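You operate a simulated robot arm through the tools that you are given. There is no shell and no other tool. Be economical: measure what you need, move in short steps, check, and stop when the job is done.

You run a simulated robot arm. Do the job below in one go: nothing can be reset, and whatever is moved stays where it is left.

TASK
Turn the lamp box down to 0, switch it off and put the grey filter back in.
Fine: dial first; the green filter goes in the free slot of the rack.

The check looks at the end state, three seconds after you hand in, the way a careful person would. Anything else that was tipped, shoved, dropped, spilled or broken makes it a failure.

THE ROBOT
A 7-joint arm with a two-finger parallel gripper, fixed in place. Base frame: the origin is at the foot of the arm, x ahead of it, y to its left, z up; the work surface is at about z = 0.76. Units: m, degrees, N and s.
With the tool pointing down near the work surface it reaches from about 0.2 to 0.68 m from the base axis. Its first joint turns from -66.0 to 66.0 degrees. Payload 2.4 kg.
Tool frame: the origin (TCP) lies between the finger pads and is the grasp point; the fingertips stand 0.03 m ahead of it; z points along the fingers, y is the line along which they close. The gripper opens to 0.094 m. The fingers are 0.028 m wide and 0.01 m thick; the gripper's body (0.05 by 0.096 m) begins 0.055 m behind the TCP.
Orientation is told as [roll, pitch, yaw] about the base's x, y, z axes, in that order, counted from this pose: with the fingers straight down and closing along the base's y, the tool's x points along the base's -x, its y along +y and its z along -z.

THE INTERFACE
- The arm moves only by the tool servo_tool. Its argument "series" is a list of rows, each a list of 7 numbers: the shift along the tool's x, y, z in m, then the turn, a rotation vector about the tool's x, y, z in degrees, then the closure, from 0 (fully open) to 1 (shut). In form: [[x, y, z, rx, ry, rz, jaw], ...]. A call has 1 to 20 rows; each row is the pose to reach, as a shift and turn from the pose commanded when the call began, along the tool's axes at that moment. Each row takes 0.2 s and may step no farther than 0.05 m and 8.6 degrees from the row before; otherwise, or with a gripper value out of range, the whole call is refused. A pose out of reach is approached as far as the arm can. The call stops where the force on the tool passes 90 N (or 10 N more than at its start, if that is more) or the arm is blocked; 0.2 s more then pass. Each finger travels about 0.153 m/s and halts on what it meets, pressing with about 23 N; the grip force reading is that of the motor and also rises with nothing between the fingers. The clock runs only during rows and for 0.2 s after the last one: add rows that repeat a pose to give the fingers time. It gives the time, the measured TCP pose, the force on the tool (base axes), the opening and the grip force at its end, in the units of the frame above (readings bear some noise), with the torque about the TCP (base axes, N m) and any sound that the robot's microphone picked up.
- Cameras (640 x 400 px; columns grow to the right, rows downward): "scene" is fixed at [0.0622, 0.4978, 1.459]; the picture's right is [-0.54, -0.84, 0.00], its down [-0.47, 0.30, -0.83] and it looks along [0.70, -0.45, -0.56] (base axes); focal length 313 px, centre (320, 200). "wrist" rides on the gripper at [0.076, 0.014, -0.102] in the tool frame; the picture's right is [-0.18, 0.98, 0.00], its down [-0.75, -0.14, -0.64] and it looks along [-0.63, -0.12, 0.77] (tool axes); focal length 243 px, centre (320, 200). There is no depth. A picture from a camera that has moved, and an enlarged one, comes with that camera's place and axes in the base frame and with its lens. The place of the scene camera against the robot may be out by one fixed shift of up to 0.018 m in any direction.
- grab_frame(camera): a new picture of that camera. It takes no simulated time.
- enlarge(camera, box): a new picture of the part [left, top, right, bottom] of that camera's present view, enlarged. It takes no simulated time.
- close_job(): hands the job in; it is judged then, once.

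Go step by step. Nothing tells you positions but the pictures and the camera data: compare them with the known pose of the tool, close in by small moves and look again before you grip or let go. The budget is 120 turns and 76 pictures, counting those below and the enlarged ones. Unless the task says otherwise, let go and move clear before handing in, and close with one line.

The tools are called after "Request:" by a JSON object that holds its "op" and its "data". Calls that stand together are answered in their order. servo_tool: Moves the arm, as the interface text tells. Its arguments: {"type":"object","properties":{"series":{"type":"array","items":{"type":"array","items":{"type":"number"}}}},"required":["series"]} The other tools are called the same way: grab_frame (camera) takes a picture; enlarge (camera, box) takes an enlarged picture of a part of a camera's view; close_job () hands the job in.

At the start:

```text
time: 0.0
tool_pos: [0.3225, 0.1226, 1.225]
tool_rot: [0.0, 0.1, 0.0]
wrist_force: [1.1, 0.1, -0.7]
wrist_torque: [-0.01, 0.02, -0.02]
width: 0.0942
grip_force: 0.1
```

scene: 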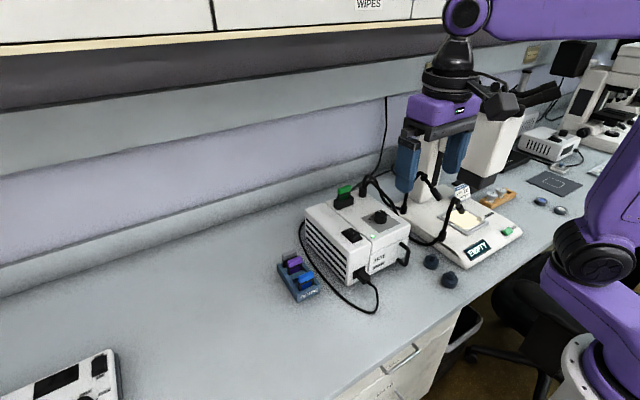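
wrist: 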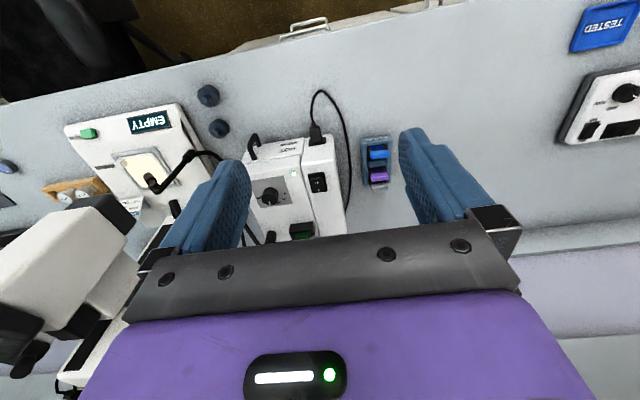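

I see a lamp box with a dial, a rocker switch and a green-topped filter in a slot, and beside it a rack holding purple and blue filters. I'll enlarge these areas first.

Request:
{"op": "enlarge", "data": {"camera": "scene", "box": [260, 170, 430, 310]}}

Request:
{"op": "enlarge", "data": {"camera": "wrist", "box": [230, 80, 410, 250]}}

Request:
{"op": "enlarge", "data": {"camera": "scene", "box": [420, 120, 640, 270]}}

```text
2.86 times, centred on (345, 240) of scene
camera zoom: at [0.0622, 0.4978, 1.459], right [-0.54, -0.84, 0.0], down [-0.47, 0.3, -0.83], along [0.7, -0.45, -0.56], focal length 893 px, centre (249, 86)
```

zoom: 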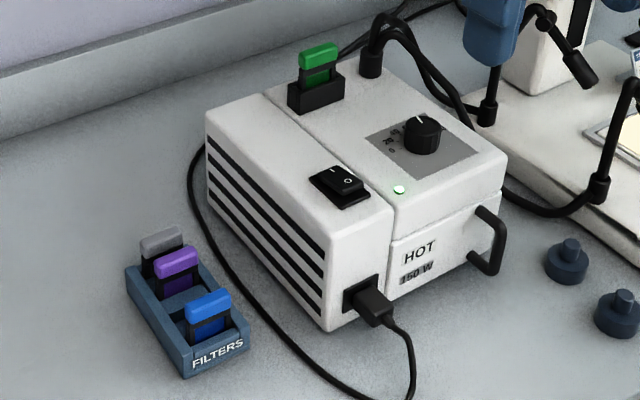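

```text
2.35 times, centred on (320, 165) of wrist
camera zoom: at [0.2453, 0.1377, 1.3278], right [0.18, 0.98, 0.0], down [0.75, -0.14, 0.64], along [0.63, -0.12, -0.77], focal length 571 px, centre (320, 282)
```

zoom: 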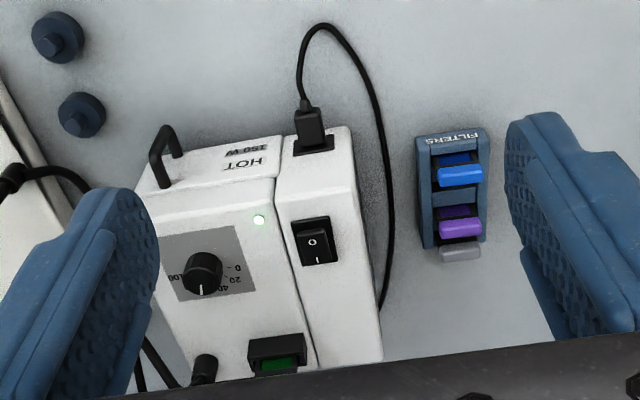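

```text
2.67 times, centred on (530, 195) of scene
camera zoom: at [0.0622, 0.4978, 1.459], right [-0.54, -0.84, 0.0], down [-0.47, 0.3, -0.83], along [0.7, -0.45, -0.56], focal length 834 px, centre (-240, 213)
```

zoom: 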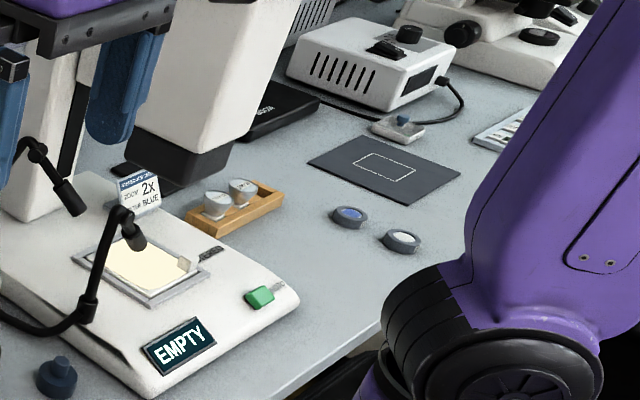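

The dial sits at roughly (0.58, -0.05, 0.88) and points about mid-scale. The rack is on the +y side of the box. I'll move toward it while staying high, to get better parallax.

Request:
{"op": "servo_tool", "data": {"series": [[-0.03, -0.03, 0.02, 0, 0, 0, 0], [-0.06, -0.06, 0.04, 0, 0, 0, 0], [-0.09, -0.09, 0.06, 0, 0, 0, 0], [-0.12, -0.12, 0.08, 0, 0, 0, 0], [-0.15, -0.14, 0.1, 0, 0, 0, 0], [-0.17, -0.14, 0.12, 0, 0, 0, 0]]}}

Request:
{"op": "grab_frame", "data": {"camera": "wrist"}}

Request:
{"op": "grab_frame", "data": {"camera": "scene"}}

```text
time: 1.4
tool_pos: [0.492, -0.0194, 1.1069]
tool_rot: [-0.1, 0.0, 0.0]
wrist_force: [0.7, -0.5, -0.4]
wrist_torque: [-0.01, -0.01, 0.01]
width: 0.0943
grip_force: 0.0
```

```text
70 pictures are left
camera wrist: at [0.4149, -0.0034, 1.2087], right [0.18, 0.98, 0.0], down [0.75, -0.14, 0.64], along [0.63, -0.12, -0.77], focal length 243 px, centre (320, 200)
```

wrist: 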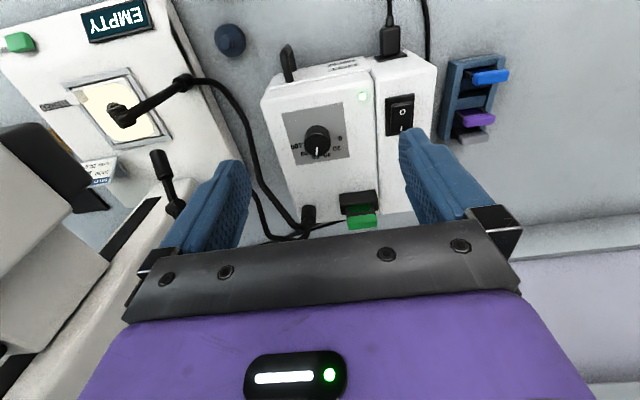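

```text
69 pictures are left
```

scene: 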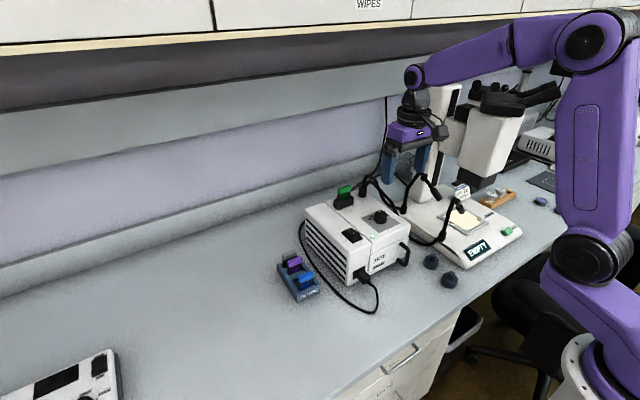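

Request:
{"op": "enlarge", "data": {"camera": "wrist", "box": [260, 80, 400, 230]}}

Request:
{"op": "enlarge", "data": {"camera": "wrist", "box": [410, 40, 530, 160]}}

Request:
{"op": "enlarge", "data": {"camera": "scene", "box": [270, 160, 430, 310]}}

```text
2.67 times, centred on (330, 155) of wrist
camera zoom: at [0.4149, -0.0034, 1.2087], right [0.18, 0.98, 0.0], down [0.75, -0.14, 0.64], along [0.63, -0.12, -0.77], focal length 647 px, centre (293, 320)
```

zoom: 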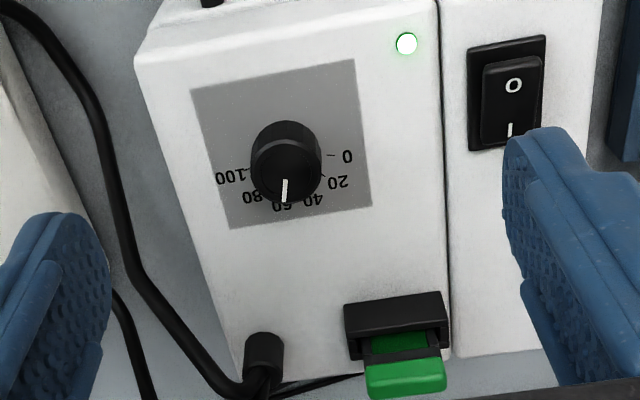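

```text
3.33 times, centred on (470, 100) of wrist
camera zoom: at [0.4149, -0.0034, 1.2087], right [0.18, 0.98, 0.0], down [0.75, -0.14, 0.64], along [0.63, -0.12, -0.77], focal length 809 px, centre (-180, 533)
```

zoom: 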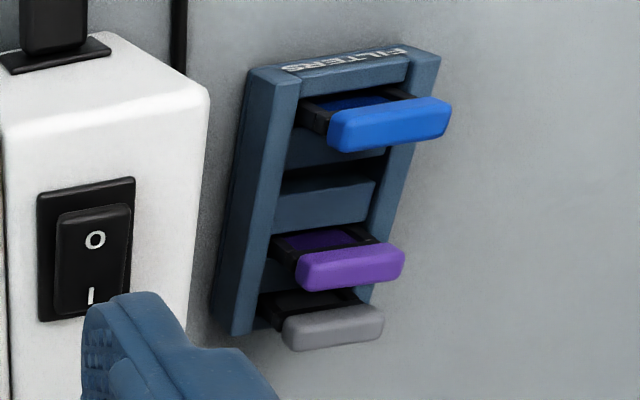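

```text
2.67 times, centred on (350, 235) of scene
camera zoom: at [0.0622, 0.4978, 1.459], right [-0.54, -0.84, 0.0], down [-0.47, 0.3, -0.83], along [0.7, -0.45, -0.56], focal length 834 px, centre (240, 107)
```

zoom: 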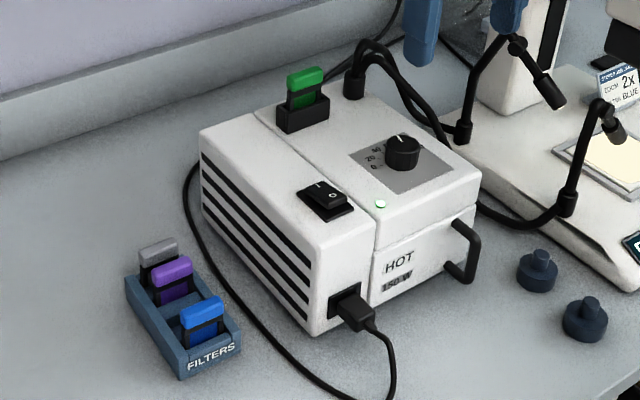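

The rack has four slots with blue in front, then a free slot, then purple and grey. The dial points to about 57, so reaching 0 means turning it counter-clockwise by roughly 100°. I'll move above the dial with the jaws part closed.

Request:
{"op": "servo_tool", "data": {"series": [[-0.02, -0.004, 0.03, 0, 0, 0, 0.2], [-0.04, -0.008, 0.06, 0, 0, 0, 0.4], [-0.06, -0.012, 0.09, 0, 0, 0, 0.4], [-0.072, -0.015, 0.1, 0, 0, 0, 0.4]]}}

Request:
{"op": "grab_frame", "data": {"camera": "wrist"}}

Request:
{"op": "enlarge", "data": {"camera": "scene", "box": [300, 120, 460, 260]}}

```text
time: 2.4
tool_pos: [0.562, -0.0309, 1.0058]
tool_rot: [0.0, 0.0, -0.1]
wrist_force: [-0.3, 0.0, -0.7]
wrist_torque: [-0.06, -0.03, 0.01]
width: 0.0564
grip_force: 0.1
```

```text
65 pictures are left
camera wrist: at [0.486, -0.016, 1.1082], right [0.18, 0.98, 0.0], down [0.75, -0.14, 0.64], along [0.63, -0.12, -0.77], focal length 243 px, centre (320, 200)
```

wrist: 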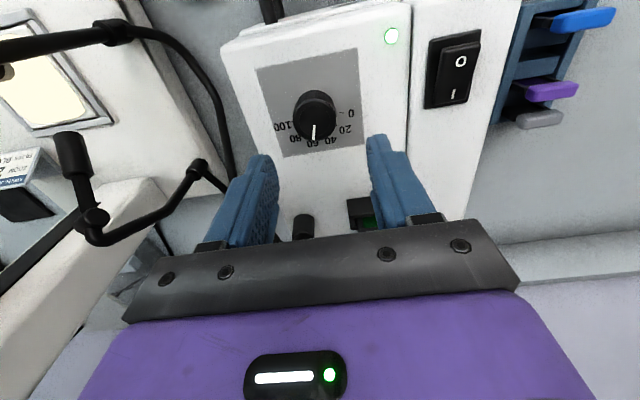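

```text
2.86 times, centred on (380, 190) of scene
camera zoom: at [0.0622, 0.4978, 1.459], right [-0.54, -0.84, 0.0], down [-0.47, 0.3, -0.83], along [0.7, -0.45, -0.56], focal length 893 px, centre (149, 229)
```

zoom: 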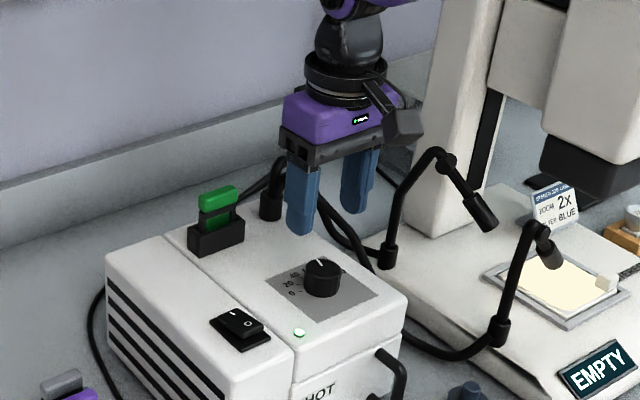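

Request:
{"op": "servo_tool", "data": {"series": [[0.008, 0, 0.02, 0, 0, 0, 0.4], [0.015, 0, 0.035, 0, 0, 0, 0.4]]}}

Request:
{"op": "grab_frame", "data": {"camera": "wrist"}}

Request:
{"op": "enlarge", "data": {"camera": "scene", "box": [330, 140, 430, 240]}}

```text
time: 3.0
tool_pos: [0.5479, -0.0328, 0.97]
tool_rot: [0.0, 0.0, 0.0]
wrist_force: [-0.7, 0.2, 0.1]
wrist_torque: [0.0, 0.03, -0.01]
width: 0.0561
grip_force: 0.1
```

```text
63 pictures are left
camera wrist: at [0.4714, -0.0171, 1.0733], right [0.18, 0.98, 0.0], down [0.75, -0.14, 0.64], along [0.63, -0.12, -0.77], focal length 243 px, centre (320, 200)
```

wrist: 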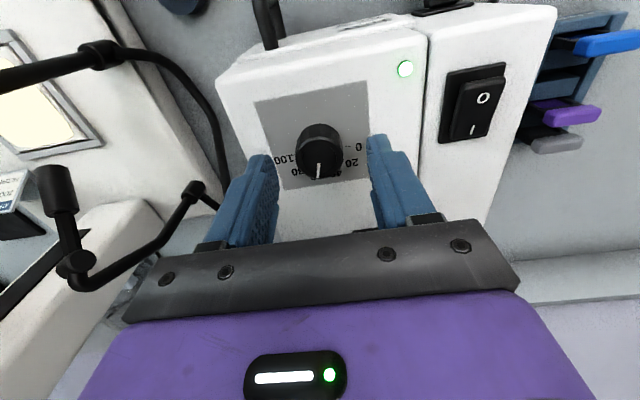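

```text
4.00 times, centred on (380, 190) of scene
camera zoom: at [0.0622, 0.4978, 1.459], right [-0.54, -0.84, 0.0], down [-0.47, 0.3, -0.83], along [0.7, -0.45, -0.56], focal length 1250 px, centre (80, 240)
```

zoom: 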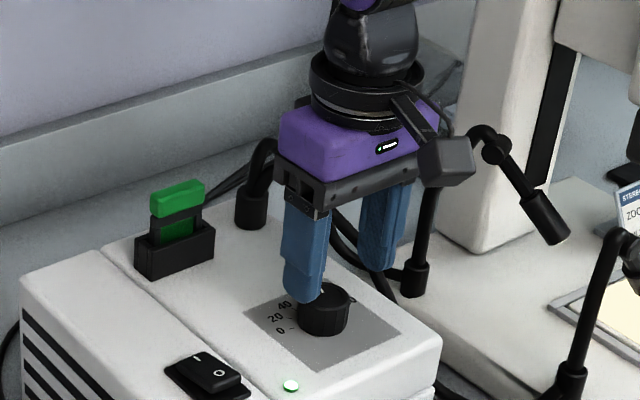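

The dial centre comes out at about (0.551, -0.033) with its top near z 0.90. I'll turn the wrist 45° the other way to leave room for the twist, then look again.

Request:
{"op": "servo_tool", "data": {"series": [[-0.0027, 0, 0, 0, 0, 8, 0.4], [-0.0027, 0, 0, 0, 0, 16, 0.4], [-0.0027, 0, 0, 0, 0, 24, 0.4], [-0.0027, 0, 0, 0, 0, 32, 0.4], [-0.0027, 0, 0, 0, 0, 40, 0.4], [-0.0027, 0, 0.01, 0, 0, 45, 0.4], [-0.0027, 0, 0.02, 0, 0, 45, 0.4]]}}

Request:
{"op": "grab_frame", "data": {"camera": "wrist"}}

Request:
{"op": "enlarge", "data": {"camera": "scene", "box": [330, 140, 430, 240]}}

```text
time: 4.6
tool_pos: [0.5515, -0.0331, 0.9499]
tool_rot: [0.0, 0.1, -45.1]
wrist_force: [-0.1, 0.2, 0.1]
wrist_torque: [0.01, -0.02, -0.02]
width: 0.0565
grip_force: 0.0
```

```text
61 pictures are left
camera wrist: at [0.5072, 0.032, 1.0527], right [0.83, 0.56, 0.0], down [0.43, -0.63, 0.64], along [0.36, -0.53, -0.77], focal length 243 px, centre (320, 200)
```

wrist: 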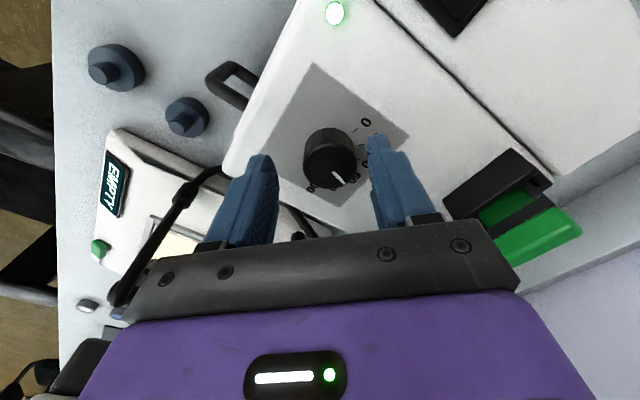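

```text
4.00 times, centred on (380, 190) of scene
camera zoom: at [0.0622, 0.4978, 1.459], right [-0.54, -0.84, 0.0], down [-0.47, 0.3, -0.83], along [0.7, -0.45, -0.56], focal length 1250 px, centre (80, 240)
```

zoom: 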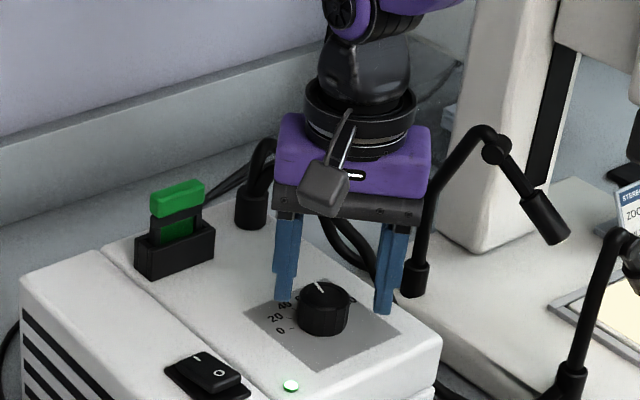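

Request:
{"op": "enlarge", "data": {"camera": "wrist", "box": [230, 90, 430, 240]}}

```text
2.67 times, centred on (330, 165) of wrist
camera zoom: at [0.5072, 0.032, 1.0527], right [0.83, 0.56, 0.0], down [0.43, -0.63, 0.64], along [0.36, -0.53, -0.77], focal length 647 px, centre (293, 293)
```

zoom: 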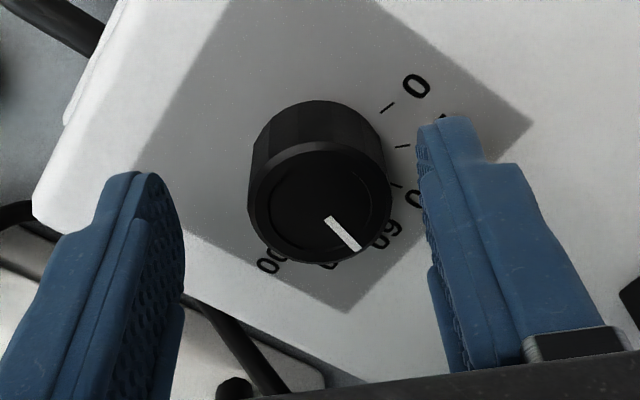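

The dial's top centre is nearer (0.557, -0.031, 0.92). I'll centre over it and lower about 14 mm, then close gently.

Request:
{"op": "servo_tool", "data": {"series": [[-0.003, 0.0055, 0, 0, 0, 0, 0.4], [-0.003, 0.0055, 0.007, 0, 0, 0, 0.4], [-0.003, 0.0055, 0.014, 0, 0, 0, 0.4]]}}

Request:
{"op": "enlarge", "data": {"camera": "wrist", "box": [230, 90, 430, 240]}}

Request:
{"op": "enlarge", "data": {"camera": "scene", "box": [340, 170, 420, 240]}}

```text
time: 5.4
tool_pos: [0.5571, -0.0308, 0.9353]
tool_rot: [0.0, 0.0, -45.0]
wrist_force: [0.5, 1.0, -0.1]
wrist_torque: [0.0, 0.0, 0.01]
width: 0.0564
grip_force: 0.0
```

```text
2.67 times, centred on (330, 165) of wrist
camera zoom: at [0.5133, 0.0335, 1.039], right [0.83, 0.56, 0.0], down [0.43, -0.63, 0.64], along [0.36, -0.53, -0.77], focal length 647 px, centre (293, 293)
```

zoom: 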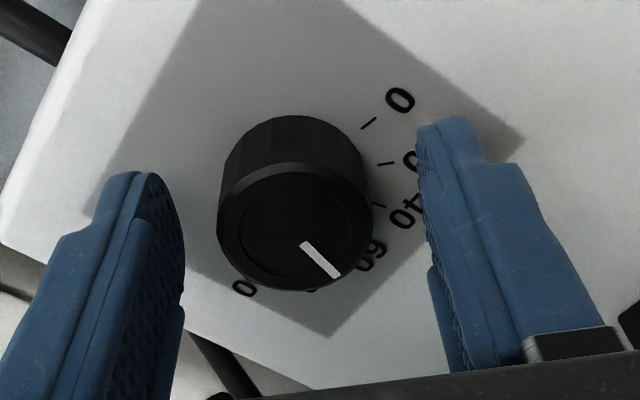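

```text
5.71 times, centred on (380, 205) of scene
camera zoom: at [0.0622, 0.4978, 1.459], right [-0.54, -0.84, 0.0], down [-0.47, 0.3, -0.83], along [0.7, -0.45, -0.56], focal length 1786 px, centre (-23, 171)
```

zoom: 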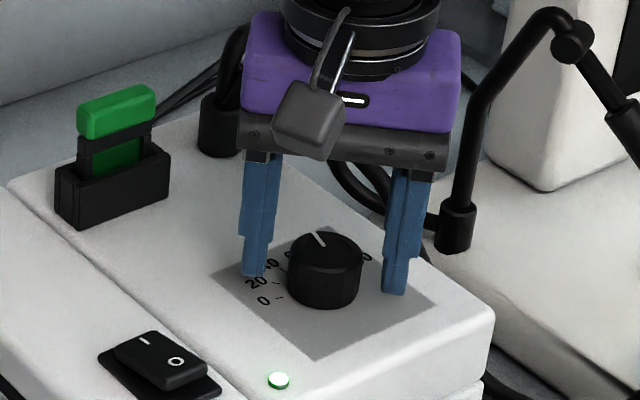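

Centred well; closing on the dial.

Request:
{"op": "servo_tool", "data": {"series": [[0, 0, 0, 0, 0, 0, 0.55], [0, 0, 0, 0, 0, 0, 0.7], [0, 0, 0, 0, 0, 0, 0.8]]}}

Request:
{"op": "enlarge", "data": {"camera": "wrist", "box": [230, 90, 430, 240]}}

```text
time: 6.2
tool_pos: [0.5577, -0.0328, 0.9358]
tool_rot: [0.0, 0.0, -45.0]
wrist_force: [-2.2, -1.8, 1.3]
wrist_torque: [-0.07, 0.01, 0.0]
width: 0.0355
grip_force: 45.4
```

```text
2.67 times, centred on (330, 165) of wrist
camera zoom: at [0.5131, 0.0331, 1.0389], right [0.83, 0.56, 0.0], down [0.43, -0.63, 0.64], along [0.36, -0.53, -0.77], focal length 647 px, centre (293, 293)
```

zoom: 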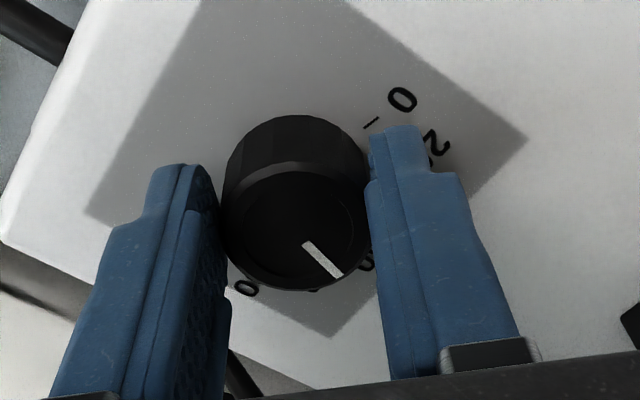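

The jaws hold the dial (35.5 mm). The pointer is at about -15° and the 0 tick at about +71°, so I'll turn it 84° counter-clockwise and then look.

Request:
{"op": "servo_tool", "data": {"series": [[0, 0, 0, 0, 0, -7, 0.8], [0, 0, 0, 0, 0, -14, 0.8], [0, 0, 0, 0, 0, -21, 0.8], [0, 0, 0, 0, 0, -28, 0.8], [0, 0, 0, 0, 0, -35, 0.8], [0, 0, 0, 0, 0, -42, 0.8], [0, 0, 0, 0, 0, -49, 0.8], [0, 0, 0, 0, 0, -56, 0.8], [0, 0, 0, 0, 0, -63, 0.8], [0, 0, 0, 0, 0, -70, 0.8], [0, 0, 0, 0, 0, -77, 0.8], [0, 0, 0, 0, 0, -84, 0.8]]}}

Request:
{"op": "enlarge", "data": {"camera": "wrist", "box": [230, 90, 430, 240]}}

Request:
{"op": "enlarge", "data": {"camera": "scene", "box": [340, 170, 420, 240]}}

```text
time: 8.8
tool_pos: [0.5561, -0.0373, 0.9358]
tool_rot: [-0.1, 0.2, 38.7]
wrist_force: [-12.1, -31.6, 2.8]
wrist_torque: [-0.91, 0.86, -0.11]
width: 0.0353
grip_force: 45.1
```

```text
2.67 times, centred on (330, 165) of wrist
camera zoom: at [0.4883, -0.0731, 1.0391], right [-0.47, 0.88, 0.0], down [0.68, 0.36, 0.64], along [0.56, 0.3, -0.77], focal length 647 px, centre (293, 293)
```

zoom: 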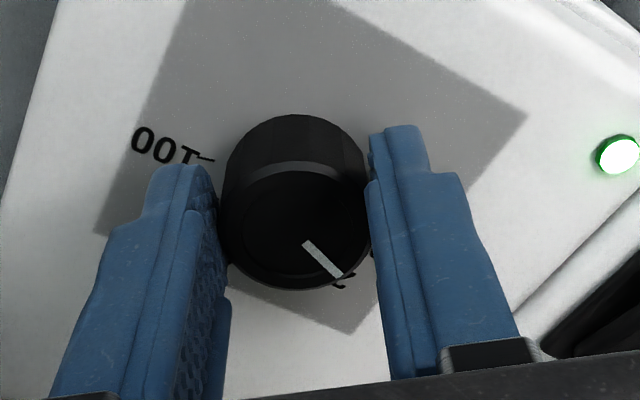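

```text
5.71 times, centred on (380, 205) of scene
camera zoom: at [0.0619, 0.497, 1.4593], right [-0.54, -0.84, 0.0], down [-0.47, 0.3, -0.83], along [0.7, -0.45, -0.56], focal length 1786 px, centre (-23, 171)
```

zoom: 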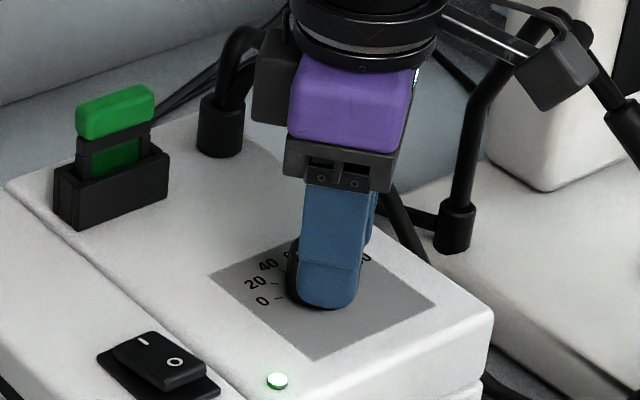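

The dial turned without a hard stop, but there's a 30 N side load, so the grip is slightly off axis. I'll ease the position, open the jaws and check the pointer.

Request:
{"op": "servo_tool", "data": {"series": [[0.002, -0.0018, 0, 0, 0, 0, 0.8], [0.0039, -0.0035, 0, 0, 0, 0, 0.8], [0.0039, -0.0035, 0, 0, 0, 0, 0.8]]}}

Request:
{"op": "enlarge", "data": {"camera": "wrist", "box": [230, 90, 430, 240]}}

```text
time: 9.6
tool_pos: [0.5566, -0.0377, 0.9356]
tool_rot: [0.0, -0.1, 39.0]
wrist_force: [-4.9, -18.2, -1.2]
wrist_torque: [-1.12, 0.74, -0.07]
width: 0.0353
grip_force: 45.0
```

```text
2.67 times, centred on (330, 165) of wrist
camera zoom: at [0.4883, -0.0737, 1.0388], right [-0.48, 0.88, 0.0], down [0.67, 0.37, 0.64], along [0.57, 0.3, -0.77], focal length 647 px, centre (293, 293)
```

zoom: 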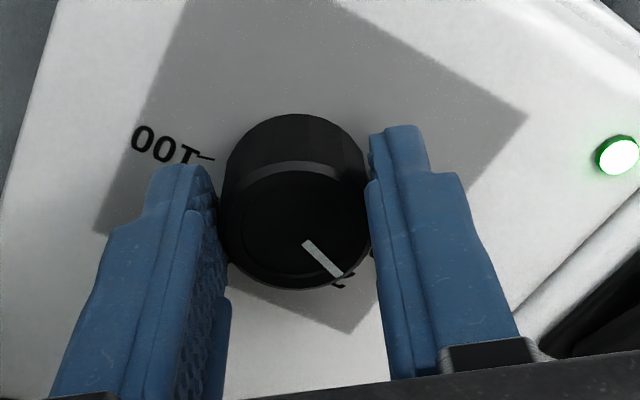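

Request:
{"op": "servo_tool", "data": {"series": [[0.0045, -0.0045, 0, 0, 0, 0, 0.75], [0.0045, -0.0045, 0, 0, 0, 0, 0.45], [0.0045, -0.0045, 0, 0, 0, 0, 0.4]]}}

Request:
{"op": "enlarge", "data": {"camera": "wrist", "box": [230, 90, 430, 240]}}

Request:
{"op": "enlarge", "data": {"camera": "scene", "box": [340, 170, 420, 240]}}

```text
time: 10.4
tool_pos: [0.5566, -0.0422, 0.9355]
tool_rot: [-0.1, -0.1, 38.9]
wrist_force: [-0.1, -0.4, 0.2]
wrist_torque: [0.01, 0.01, 0.02]
width: 0.0563
grip_force: 0.0
```

```text
2.67 times, centred on (330, 165) of wrist
camera zoom: at [0.488, -0.0781, 1.0387], right [-0.48, 0.88, 0.0], down [0.67, 0.36, 0.64], along [0.57, 0.31, -0.77], focal length 647 px, centre (293, 293)
```

zoom: 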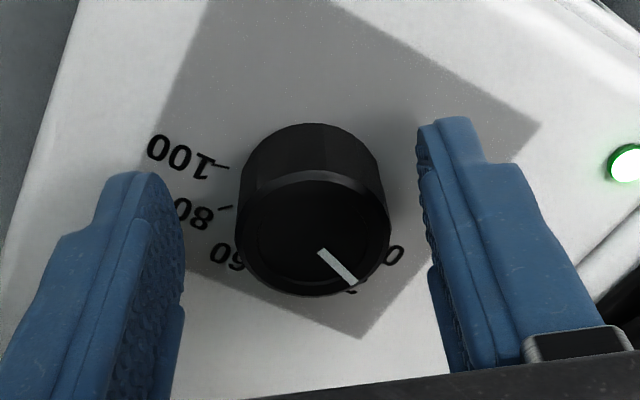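

```text
5.71 times, centred on (380, 205) of scene
camera zoom: at [0.0622, 0.4978, 1.459], right [-0.54, -0.84, 0.0], down [-0.47, 0.3, -0.83], along [0.7, -0.45, -0.56], focal length 1786 px, centre (-23, 171)
```

zoom: 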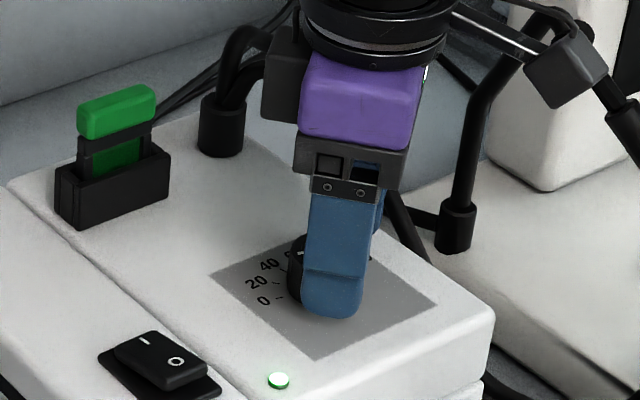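

Request:
{"op": "servo_tool", "data": {"series": [[0, 0, -0.03, 0, 0, 0, 0.4], [0, 0, -0.06, 0, 0, 0, 0.4]]}}

Request:
{"op": "enlarge", "data": {"camera": "wrist", "box": [230, 60, 430, 210]}}

```text
time: 11.0
tool_pos: [0.5559, -0.042, 0.9946]
tool_rot: [0.0, 0.1, 39.0]
wrist_force: [-0.1, -0.2, -0.1]
wrist_torque: [0.04, 0.0, 0.02]
width: 0.0564
grip_force: 0.1
```

```text
2.67 times, centred on (330, 135) of wrist
camera zoom: at [0.4875, -0.0783, 1.0982], right [-0.48, 0.88, 0.0], down [0.67, 0.36, 0.64], along [0.56, 0.31, -0.77], focal length 647 px, centre (293, 373)
```

zoom: 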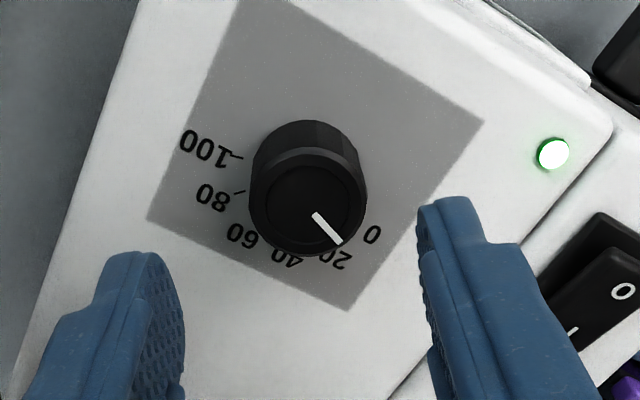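

The pointer reads about 70° and the 0 mark is at about 75–76°, so it still needs roughly 6°. I'll regrip, better centred, and finish the turn.

Request:
{"op": "servo_tool", "data": {"series": [[-0.0076, 0.0028, 0, 0, 0, 0, 0.4], [-0.0076, 0.0028, 0.03, 0, 0, 0, 0.4], [-0.0076, 0.0028, 0.06, 0, 0, 0, 0.4], [-0.0076, 0.0028, 0.06, 0, 0, 0, 0.55], [-0.0076, 0.0028, 0.06, 0, 0, 0, 0.7], [-0.0076, 0.0028, 0.06, 0, 0, 0, 0.8], [-0.0076, 0.0028, 0.06, 0, 0, -3, 0.8], [-0.0076, 0.0028, 0.06, 0, 0, -6, 0.8], [-0.0076, 0.0028, 0.06, 0, 0, -6, 0.8]]}}

```text
time: 13.0
tool_pos: [0.5592, -0.0354, 0.9357]
tool_rot: [0.1, -0.1, 45.0]
wrist_force: [-8.2, 10.8, 3.9]
wrist_torque: [-0.38, 0.74, -0.37]
width: 0.0353
grip_force: 45.0
```

Request:
{"op": "servo_tool", "data": {"series": [[0, 0, 0, 0, 0, 0, 0.55], [0, 0, 0, 0, 0, 0, 0.4], [0, 0, -0.03, 0, 0, 0, 0.4], [0, 0, -0.06, 0, 0, 0, 0.4]]}}

Request:
{"op": "enlarge", "data": {"camera": "wrist", "box": [230, 60, 430, 210]}}

```text
time: 14.0
tool_pos: [0.5599, -0.0385, 0.994]
tool_rot: [0.0, 0.0, 45.0]
wrist_force: [0.7, 0.3, -0.5]
wrist_torque: [0.01, -0.01, 0.02]
width: 0.0566
grip_force: 0.1
```

```text
2.67 times, centred on (330, 135) of wrist
camera zoom: at [0.4962, -0.0812, 1.0982], right [-0.56, 0.83, 0.0], down [0.63, 0.43, 0.64], along [0.53, 0.36, -0.77], focal length 647 px, centre (293, 373)
```

zoom: 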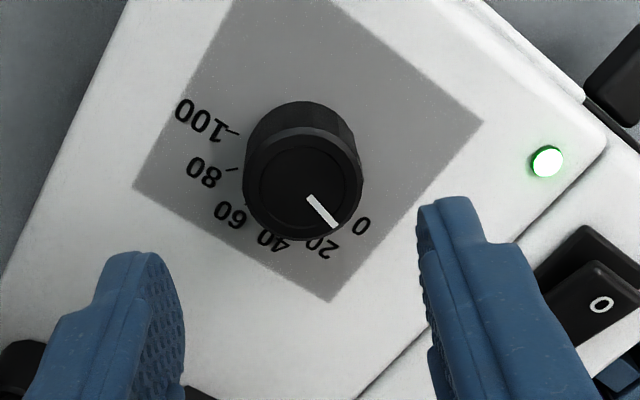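

Request:
{"op": "servo_tool", "data": {"series": [[0, 0, -0.03, 0, 0, 8, 0.4], [0, 0, -0.06, 0, 0, 16, 0.4], [0, 0, -0.06, 0, 0, 24, 0.4], [-0.01, -0.01, -0.06, 0, 0, 32, 0.4], [-0.02, -0.02, -0.06, 0, 0, 40, 0.4], [-0.03, -0.03, -0.06, 0, 0, 45, 0.4], [-0.035, -0.035, -0.06, 0, 0, 45, 0.4]]}}

Request:
{"op": "grab_frame", "data": {"camera": "wrist"}}

```text
time: 15.6
tool_pos: [0.6101, -0.0354, 1.0574]
tool_rot: [0.0, 0.1, -0.1]
wrist_force: [0.2, -0.7, 0.8]
wrist_torque: [0.0, 0.01, 0.0]
width: 0.0566
grip_force: 0.0
```

```text
48 pictures are left
camera wrist: at [0.5347, -0.0201, 1.1597], right [0.19, 0.98, 0.0], down [0.75, -0.14, 0.64], along [0.63, -0.12, -0.77], focal length 243 px, centre (320, 200)
```

wrist: 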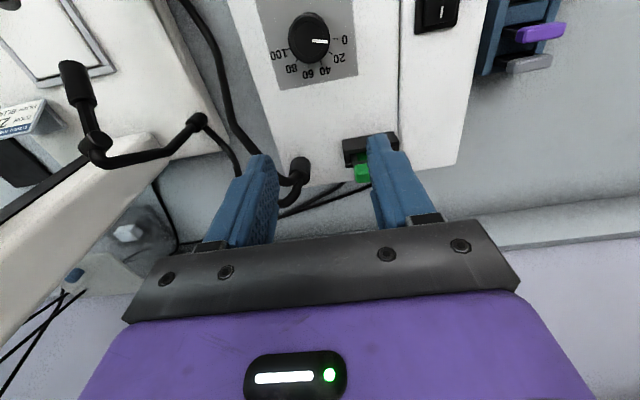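

Request:
{"op": "enlarge", "data": {"camera": "wrist", "box": [260, 0, 370, 90]}}

Request:
{"op": "enlarge", "data": {"camera": "wrist", "box": [400, 0, 580, 100]}}

```text
4.44 times, centred on (315, 45) of wrist
camera zoom: at [0.5347, -0.0201, 1.1597], right [0.19, 0.98, 0.0], down [0.75, -0.14, 0.64], along [0.63, -0.12, -0.77], focal length 1078 px, centre (342, 889)
```

zoom: 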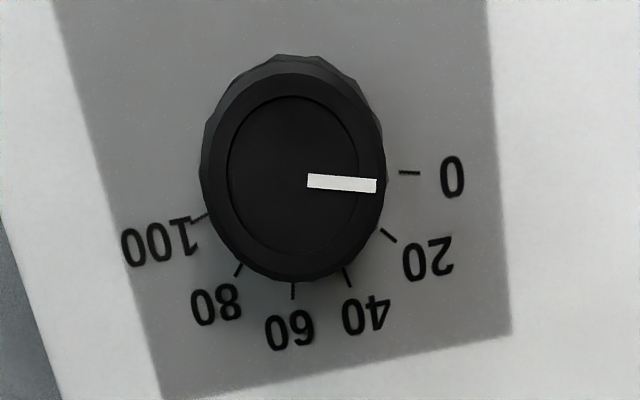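

```text
3.56 times, centred on (490, 50) of wrist
camera zoom: at [0.5347, -0.0201, 1.1597], right [0.19, 0.98, 0.0], down [0.75, -0.14, 0.64], along [0.63, -0.12, -0.77], focal length 863 px, centre (-284, 733)
```

zoom: 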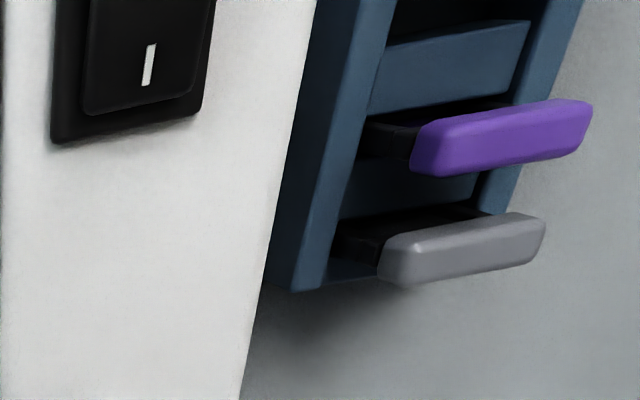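

The pointer is at about 75° and the tick at 75–77°, so it's very near. I'll regrip at yaw 0 and nudge it about 2° further; if there's an end stop, the torque will show it.

Request:
{"op": "servo_tool", "data": {"series": [[0.025, 0, 0.02, 0, 0, 0, 0.4], [0.05, 0, 0.05, 0, 0, 0, 0.4], [0.05, 0.0005, 0.09, 0, 0, 0, 0.4], [0.05, 0.0005, 0.122, 0, 0, 0, 0.4], [0.05, 0.0005, 0.122, 0, 0, 0, 0.55], [0.05, 0.0005, 0.122, 0, 0, 0, 0.7], [0.05, 0.0005, 0.122, 0, 0, 0, 0.8], [0.05, 0.0005, 0.122, 0, 0, 0, 0.8]]}}

Request:
{"op": "servo_tool", "data": {"series": [[0, 0, 0, 0, 0, -1, 0.8], [0, 0, 0, 0, 0, -2, 0.8], [0, 0, 0, 0, 0, -2, 0.8]]}}

```text
time: 17.4
tool_pos: [0.5573, -0.0345, 0.9336]
tool_rot: [0.0, 0.0, -0.1]
wrist_force: [-1.5, 1.4, -8.6]
wrist_torque: [-0.31, -1.12, -0.01]
width: 0.0355
grip_force: 45.0
```

```text
time: 18.2
tool_pos: [0.5581, -0.035, 0.9338]
tool_rot: [0.0, 0.1, 2.0]
wrist_force: [-3.2, 1.8, -1.0]
wrist_torque: [-0.35, 0.96, -0.42]
width: 0.0354
grip_force: 44.9
```

Request:
{"op": "servo_tool", "data": {"series": [[0, 0, 0, 0, 0, 0, 0.55], [0, 0, 0, 0, 0, 0, 0.4], [0, 0, -0.04, 0, 0, 0, 0.4], [0, 0, -0.08, 0, 0, 0, 0.4], [-0.03, 0, -0.1, 0, 0, 2, 0.7], [-0.03, 0.03, -0.1, 0, 0, 2, 1]]}}

Request:
{"op": "grab_frame", "data": {"camera": "wrist"}}

Request:
{"op": "enlarge", "data": {"camera": "wrist", "box": [220, 0, 400, 110]}}

```text
time: 19.6
tool_pos: [0.5887, -0.005, 1.0333]
tool_rot: [0.0, -0.1, -0.1]
wrist_force: [0.1, 0.2, -0.1]
wrist_torque: [-0.03, -0.01, -0.04]
width: 0.0
grip_force: 23.1
```

```text
45 pictures are left
camera wrist: at [0.5129, 0.011, 1.1364], right [0.19, 0.98, 0.0], down [0.75, -0.14, 0.64], along [0.63, -0.12, -0.77], focal length 243 px, centre (320, 200)
```

wrist: 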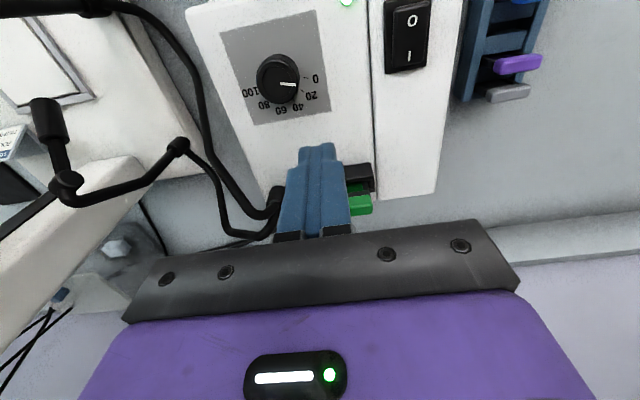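

```text
3.56 times, centred on (310, 55) of wrist
camera zoom: at [0.5129, 0.011, 1.1364], right [0.19, 0.98, 0.0], down [0.75, -0.14, 0.64], along [0.63, -0.12, -0.77], focal length 863 px, centre (356, 716)
```

zoom: 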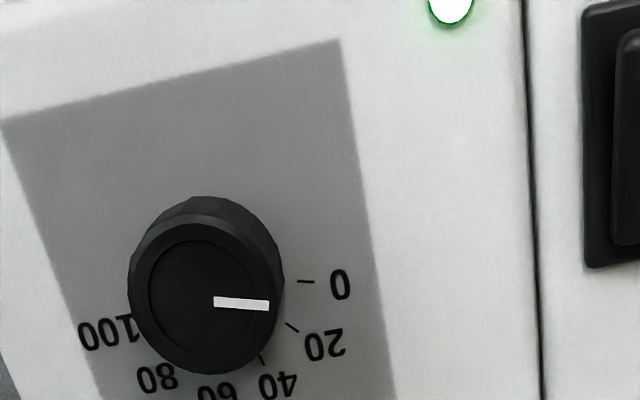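

The dial didn't move under 0.42 N·m, so it's at its end stop at 0. Next is the switch: the O end is at about (0.539, 0.075, 0.912) and the I end at x 0.565. I'll bring the closed fingertips over the O end.

Request:
{"op": "servo_tool", "data": {"series": [[0.02, 0.035, 0, 0, 0, 0, 1], [0.04, 0.07, 0, 0, 0, 0, 1], [0.0587, 0.0795, 0.03, 0, 0, 0, 1], [0.0587, 0.0795, 0.06, 0, 0, 0, 1], [0.0587, 0.0795, 0.078, 0, 0, 0, 1]]}}

Request:
{"op": "grab_frame", "data": {"camera": "wrist"}}

Request:
{"op": "enlarge", "data": {"camera": "scene", "box": [300, 190, 400, 270]}}

```text
time: 20.8
tool_pos: [0.5309, 0.0739, 0.9561]
tool_rot: [0.0, 0.0, 0.0]
wrist_force: [0.3, -0.8, -0.2]
wrist_torque: [0.03, 0.01, 0.02]
width: 0.0
grip_force: 22.7
```

```text
43 pictures are left
camera wrist: at [0.4541, 0.09, 1.0588], right [0.18, 0.98, 0.0], down [0.75, -0.14, 0.64], along [0.63, -0.12, -0.77], focal length 243 px, centre (320, 200)
```

wrist: 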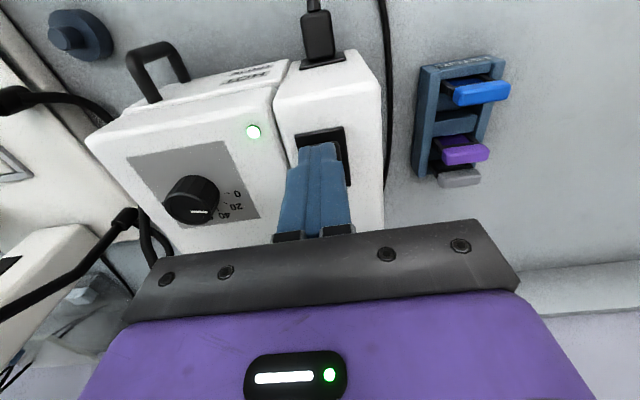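

```text
5.00 times, centred on (350, 230) of scene
camera zoom: at [0.0622, 0.4978, 1.459], right [-0.54, -0.84, 0.0], down [-0.47, 0.3, -0.83], along [0.7, -0.45, -0.56], focal length 1563 px, centre (170, 50)
```

zoom: 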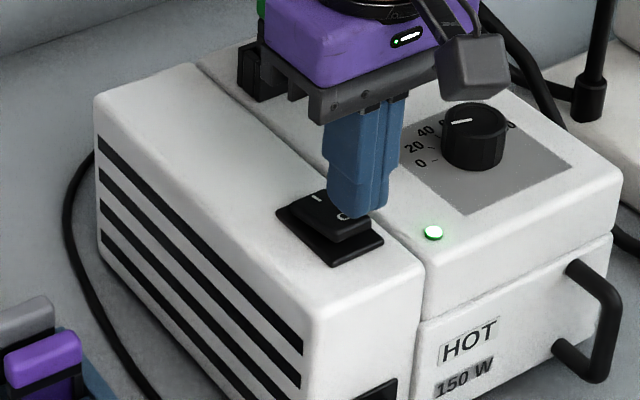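

The tip is over the front (O) end. I'll shift 3 mm back and press down slowly.

Request:
{"op": "servo_tool", "data": {"series": [[-0.003, 0, 0.005, 0, 0, 0, 1], [-0.003, 0, 0.01, 0, 0, 0, 1], [-0.003, 0, 0.013, 0, 0, 0, 1], [-0.003, 0, 0.016, 0, 0, 0, 1], [-0.003, 0, 0.018, 0, 0, 0, 1]]}}

Request:
{"op": "enlarge", "data": {"camera": "scene", "box": [300, 190, 400, 270]}}

```text
time: 22.0
tool_pos: [0.5312, 0.0753, 0.9398]
tool_rot: [0.0, 0.1, 0.0]
wrist_force: [-7.8, -1.5, 16.9]
wrist_torque: [-0.03, -0.04, -0.01]
width: 0.0
grip_force: 22.8
```

```text
5.00 times, centred on (350, 230) of scene
camera zoom: at [0.0617, 0.4978, 1.4591], right [-0.54, -0.84, 0.0], down [-0.47, 0.3, -0.83], along [0.7, -0.45, -0.56], focal length 1563 px, centre (170, 50)
```

zoom: 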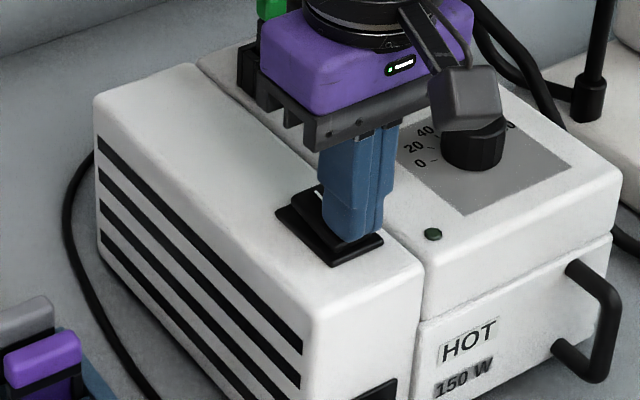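

The LED went out, so the lamp is off. I'll lift, open the jaws, and locate the green filter.

Request:
{"op": "servo_tool", "data": {"series": [[0, 0, -0.04, 0, 0, 0, 1], [0, 0, -0.08, 0, 0, 0, 1], [0, -0.02, -0.12, 0, 0, 0, 0.5], [-0.01, -0.05, -0.14, 0, 0, 0, 0], [-0.02, -0.05, -0.14, 0, 0, 0, 0]]}}

Request:
{"op": "grab_frame", "data": {"camera": "wrist"}}

Request:
{"op": "enlarge", "data": {"camera": "scene", "box": [270, 160, 430, 310]}}

```text
time: 23.2
tool_pos: [0.5511, 0.0261, 1.0795]
tool_rot: [0.0, 0.1, 0.0]
wrist_force: [0.2, -0.3, -0.3]
wrist_torque: [0.0, -0.01, -0.03]
width: 0.0939
grip_force: 0.1
```

```text
40 pictures are left
camera wrist: at [0.476, 0.0407, 1.1821], right [0.18, 0.98, 0.0], down [0.75, -0.14, 0.64], along [0.63, -0.12, -0.77], focal length 243 px, centre (320, 200)
```

wrist: 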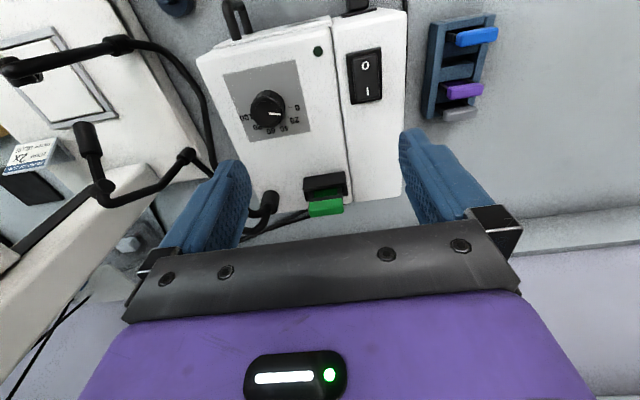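

```text
2.67 times, centred on (350, 235) of scene
camera zoom: at [0.0622, 0.4978, 1.459], right [-0.54, -0.84, 0.0], down [-0.47, 0.3, -0.83], along [0.7, -0.45, -0.56], focal length 834 px, centre (240, 107)
```

zoom: 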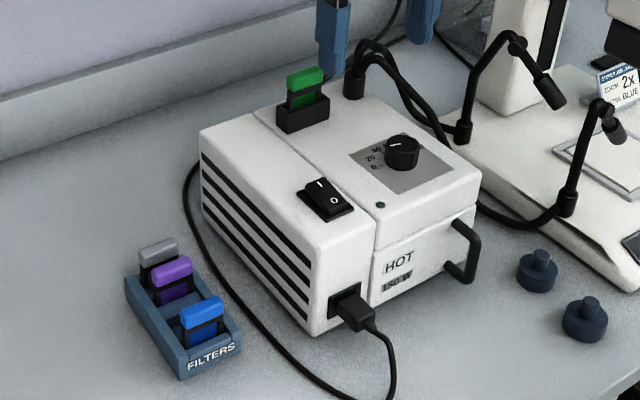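

The box is off. The green handle top is at about (0.666, 0.010, 0.964). The rack handles are at x ≈ 0.545 (blue), 0.607 (purple) and 0.638 (grey), with y ≈ 0.213 and z ≈ 0.833, so the free slot is at x ≈ 0.576. I'll go closer to the green filter.

Request:
{"op": "servo_tool", "data": {"series": [[-0.04, -0.005, 0.01, 0, 0, 0, 0.2], [-0.08, -0.01, 0.02, 0, 0, 0, 0.3], [-0.1, -0.0157, 0.04, 0, 0, 0, 0.3]]}}

Request:
{"op": "enlarge", "data": {"camera": "wrist", "box": [220, 80, 420, 230]}}

Request:
{"op": "enlarge", "data": {"camera": "scene", "box": [300, 130, 400, 230]}}

```text
time: 24.0
tool_pos: [0.6529, 0.0102, 1.0371]
tool_rot: [0.0, 0.0, -0.1]
wrist_force: [0.1, 0.2, 0.6]
wrist_torque: [-0.01, 0.0, 0.03]
width: 0.0659
grip_force: 0.0
```

```text
2.67 times, centred on (320, 155) of wrist
camera zoom: at [0.5766, 0.0249, 1.1406], right [0.18, 0.98, 0.0], down [0.75, -0.14, 0.64], along [0.63, -0.12, -0.77], focal length 647 px, centre (320, 320)
```

zoom: 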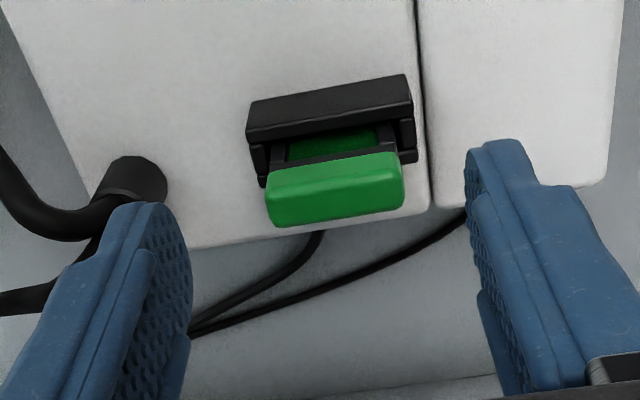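

```text
4.00 times, centred on (350, 180) of scene
camera zoom: at [0.0622, 0.4978, 1.459], right [-0.54, -0.84, 0.0], down [-0.47, 0.3, -0.83], along [0.7, -0.45, -0.56], focal length 1250 px, centre (200, 280)
```

zoom: 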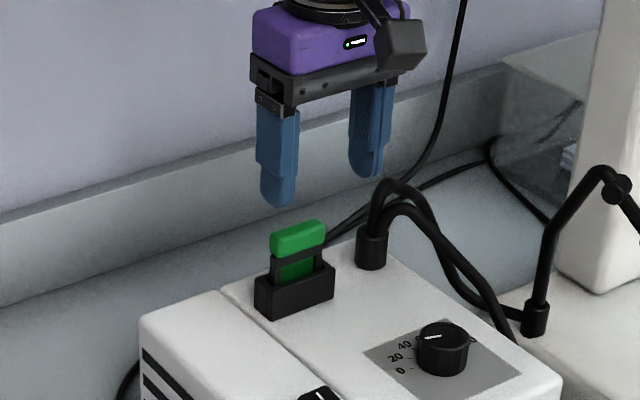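

The green handle centre is at about (0.675, 0.011, 0.957), 42 mm wide and square to the base within 2°. I'll grip it by its ends, with fingertips at about z 0.938, above the holder.

Request:
{"op": "servo_tool", "data": {"series": [[-0.01, 0.0008, 0.01, 0, 0, 0, 0.4], [-0.0195, 0.0008, 0.03, 0, 0, 0, 0.4], [-0.0195, 0.0008, 0.05, 0, 0, 0, 0.4]]}}

Request:
{"op": "enlarge", "data": {"camera": "wrist", "box": [220, 80, 420, 230]}}

Request:
{"op": "enlarge", "data": {"camera": "scene", "box": [300, 130, 400, 230]}}

```text
time: 24.8
tool_pos: [0.6708, 0.0101, 0.9867]
tool_rot: [-0.1, 0.0, -0.1]
wrist_force: [0.0, -0.4, -0.1]
wrist_torque: [-0.01, -0.01, -0.02]
width: 0.0563
grip_force: 0.2
```

```text
2.67 times, centred on (320, 155) of wrist
camera zoom: at [0.5955, 0.0257, 1.09], right [0.18, 0.98, 0.0], down [0.75, -0.14, 0.64], along [0.63, -0.12, -0.77], focal length 647 px, centre (320, 320)
```

zoom: 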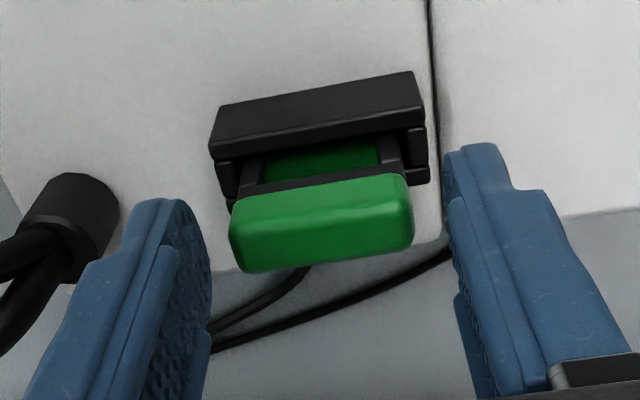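

```text
4.00 times, centred on (350, 180) of scene
camera zoom: at [0.0622, 0.4978, 1.459], right [-0.54, -0.84, 0.0], down [-0.47, 0.3, -0.83], along [0.7, -0.45, -0.56], focal length 1250 px, centre (200, 280)
```

zoom: 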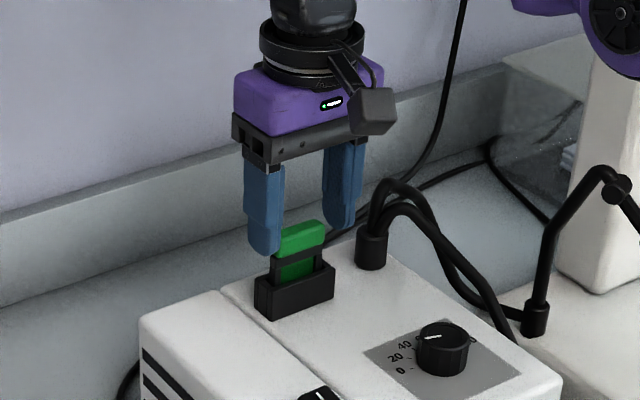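

Request:
{"op": "servo_tool", "data": {"series": [[-0.003, 0.0005, 0.009, 0, 0, 0, 0.4], [-0.003, 0.0005, 0.019, 0, 0, 0, 0.4]]}}

Request:
{"op": "enlarge", "data": {"camera": "wrist", "box": [220, 80, 420, 230]}}

Request:
{"op": "enlarge", "data": {"camera": "scene", "box": [320, 150, 400, 220]}}

```text
time: 25.4
tool_pos: [0.6743, 0.0115, 0.9681]
tool_rot: [0.0, -0.1, -0.1]
wrist_force: [0.1, -0.2, -0.6]
wrist_torque: [-0.02, -0.02, 0.0]
width: 0.0562
grip_force: 0.1
```

```text
2.67 times, centred on (320, 155) of wrist
camera zoom: at [0.599, 0.0263, 1.0717], right [0.18, 0.98, 0.0], down [0.75, -0.14, 0.64], along [0.63, -0.12, -0.77], focal length 647 px, centre (320, 320)
```

zoom: 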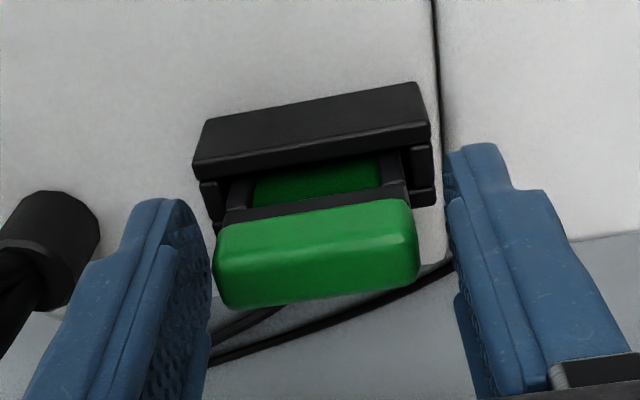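

```text
5.71 times, centred on (360, 185) of scene
camera zoom: at [0.0622, 0.4978, 1.459], right [-0.54, -0.84, 0.0], down [-0.47, 0.3, -0.83], along [0.7, -0.45, -0.56], focal length 1786 px, centre (91, 286)
```

zoom: 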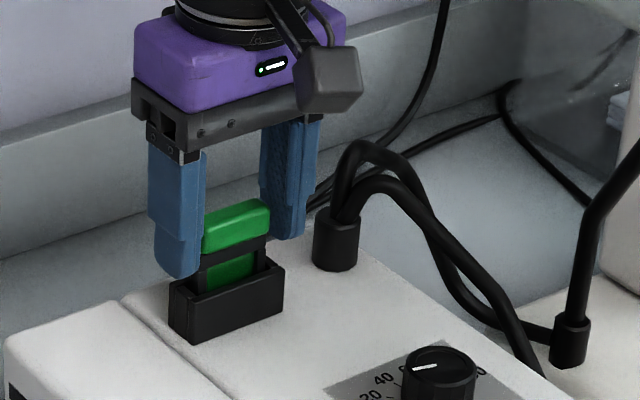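

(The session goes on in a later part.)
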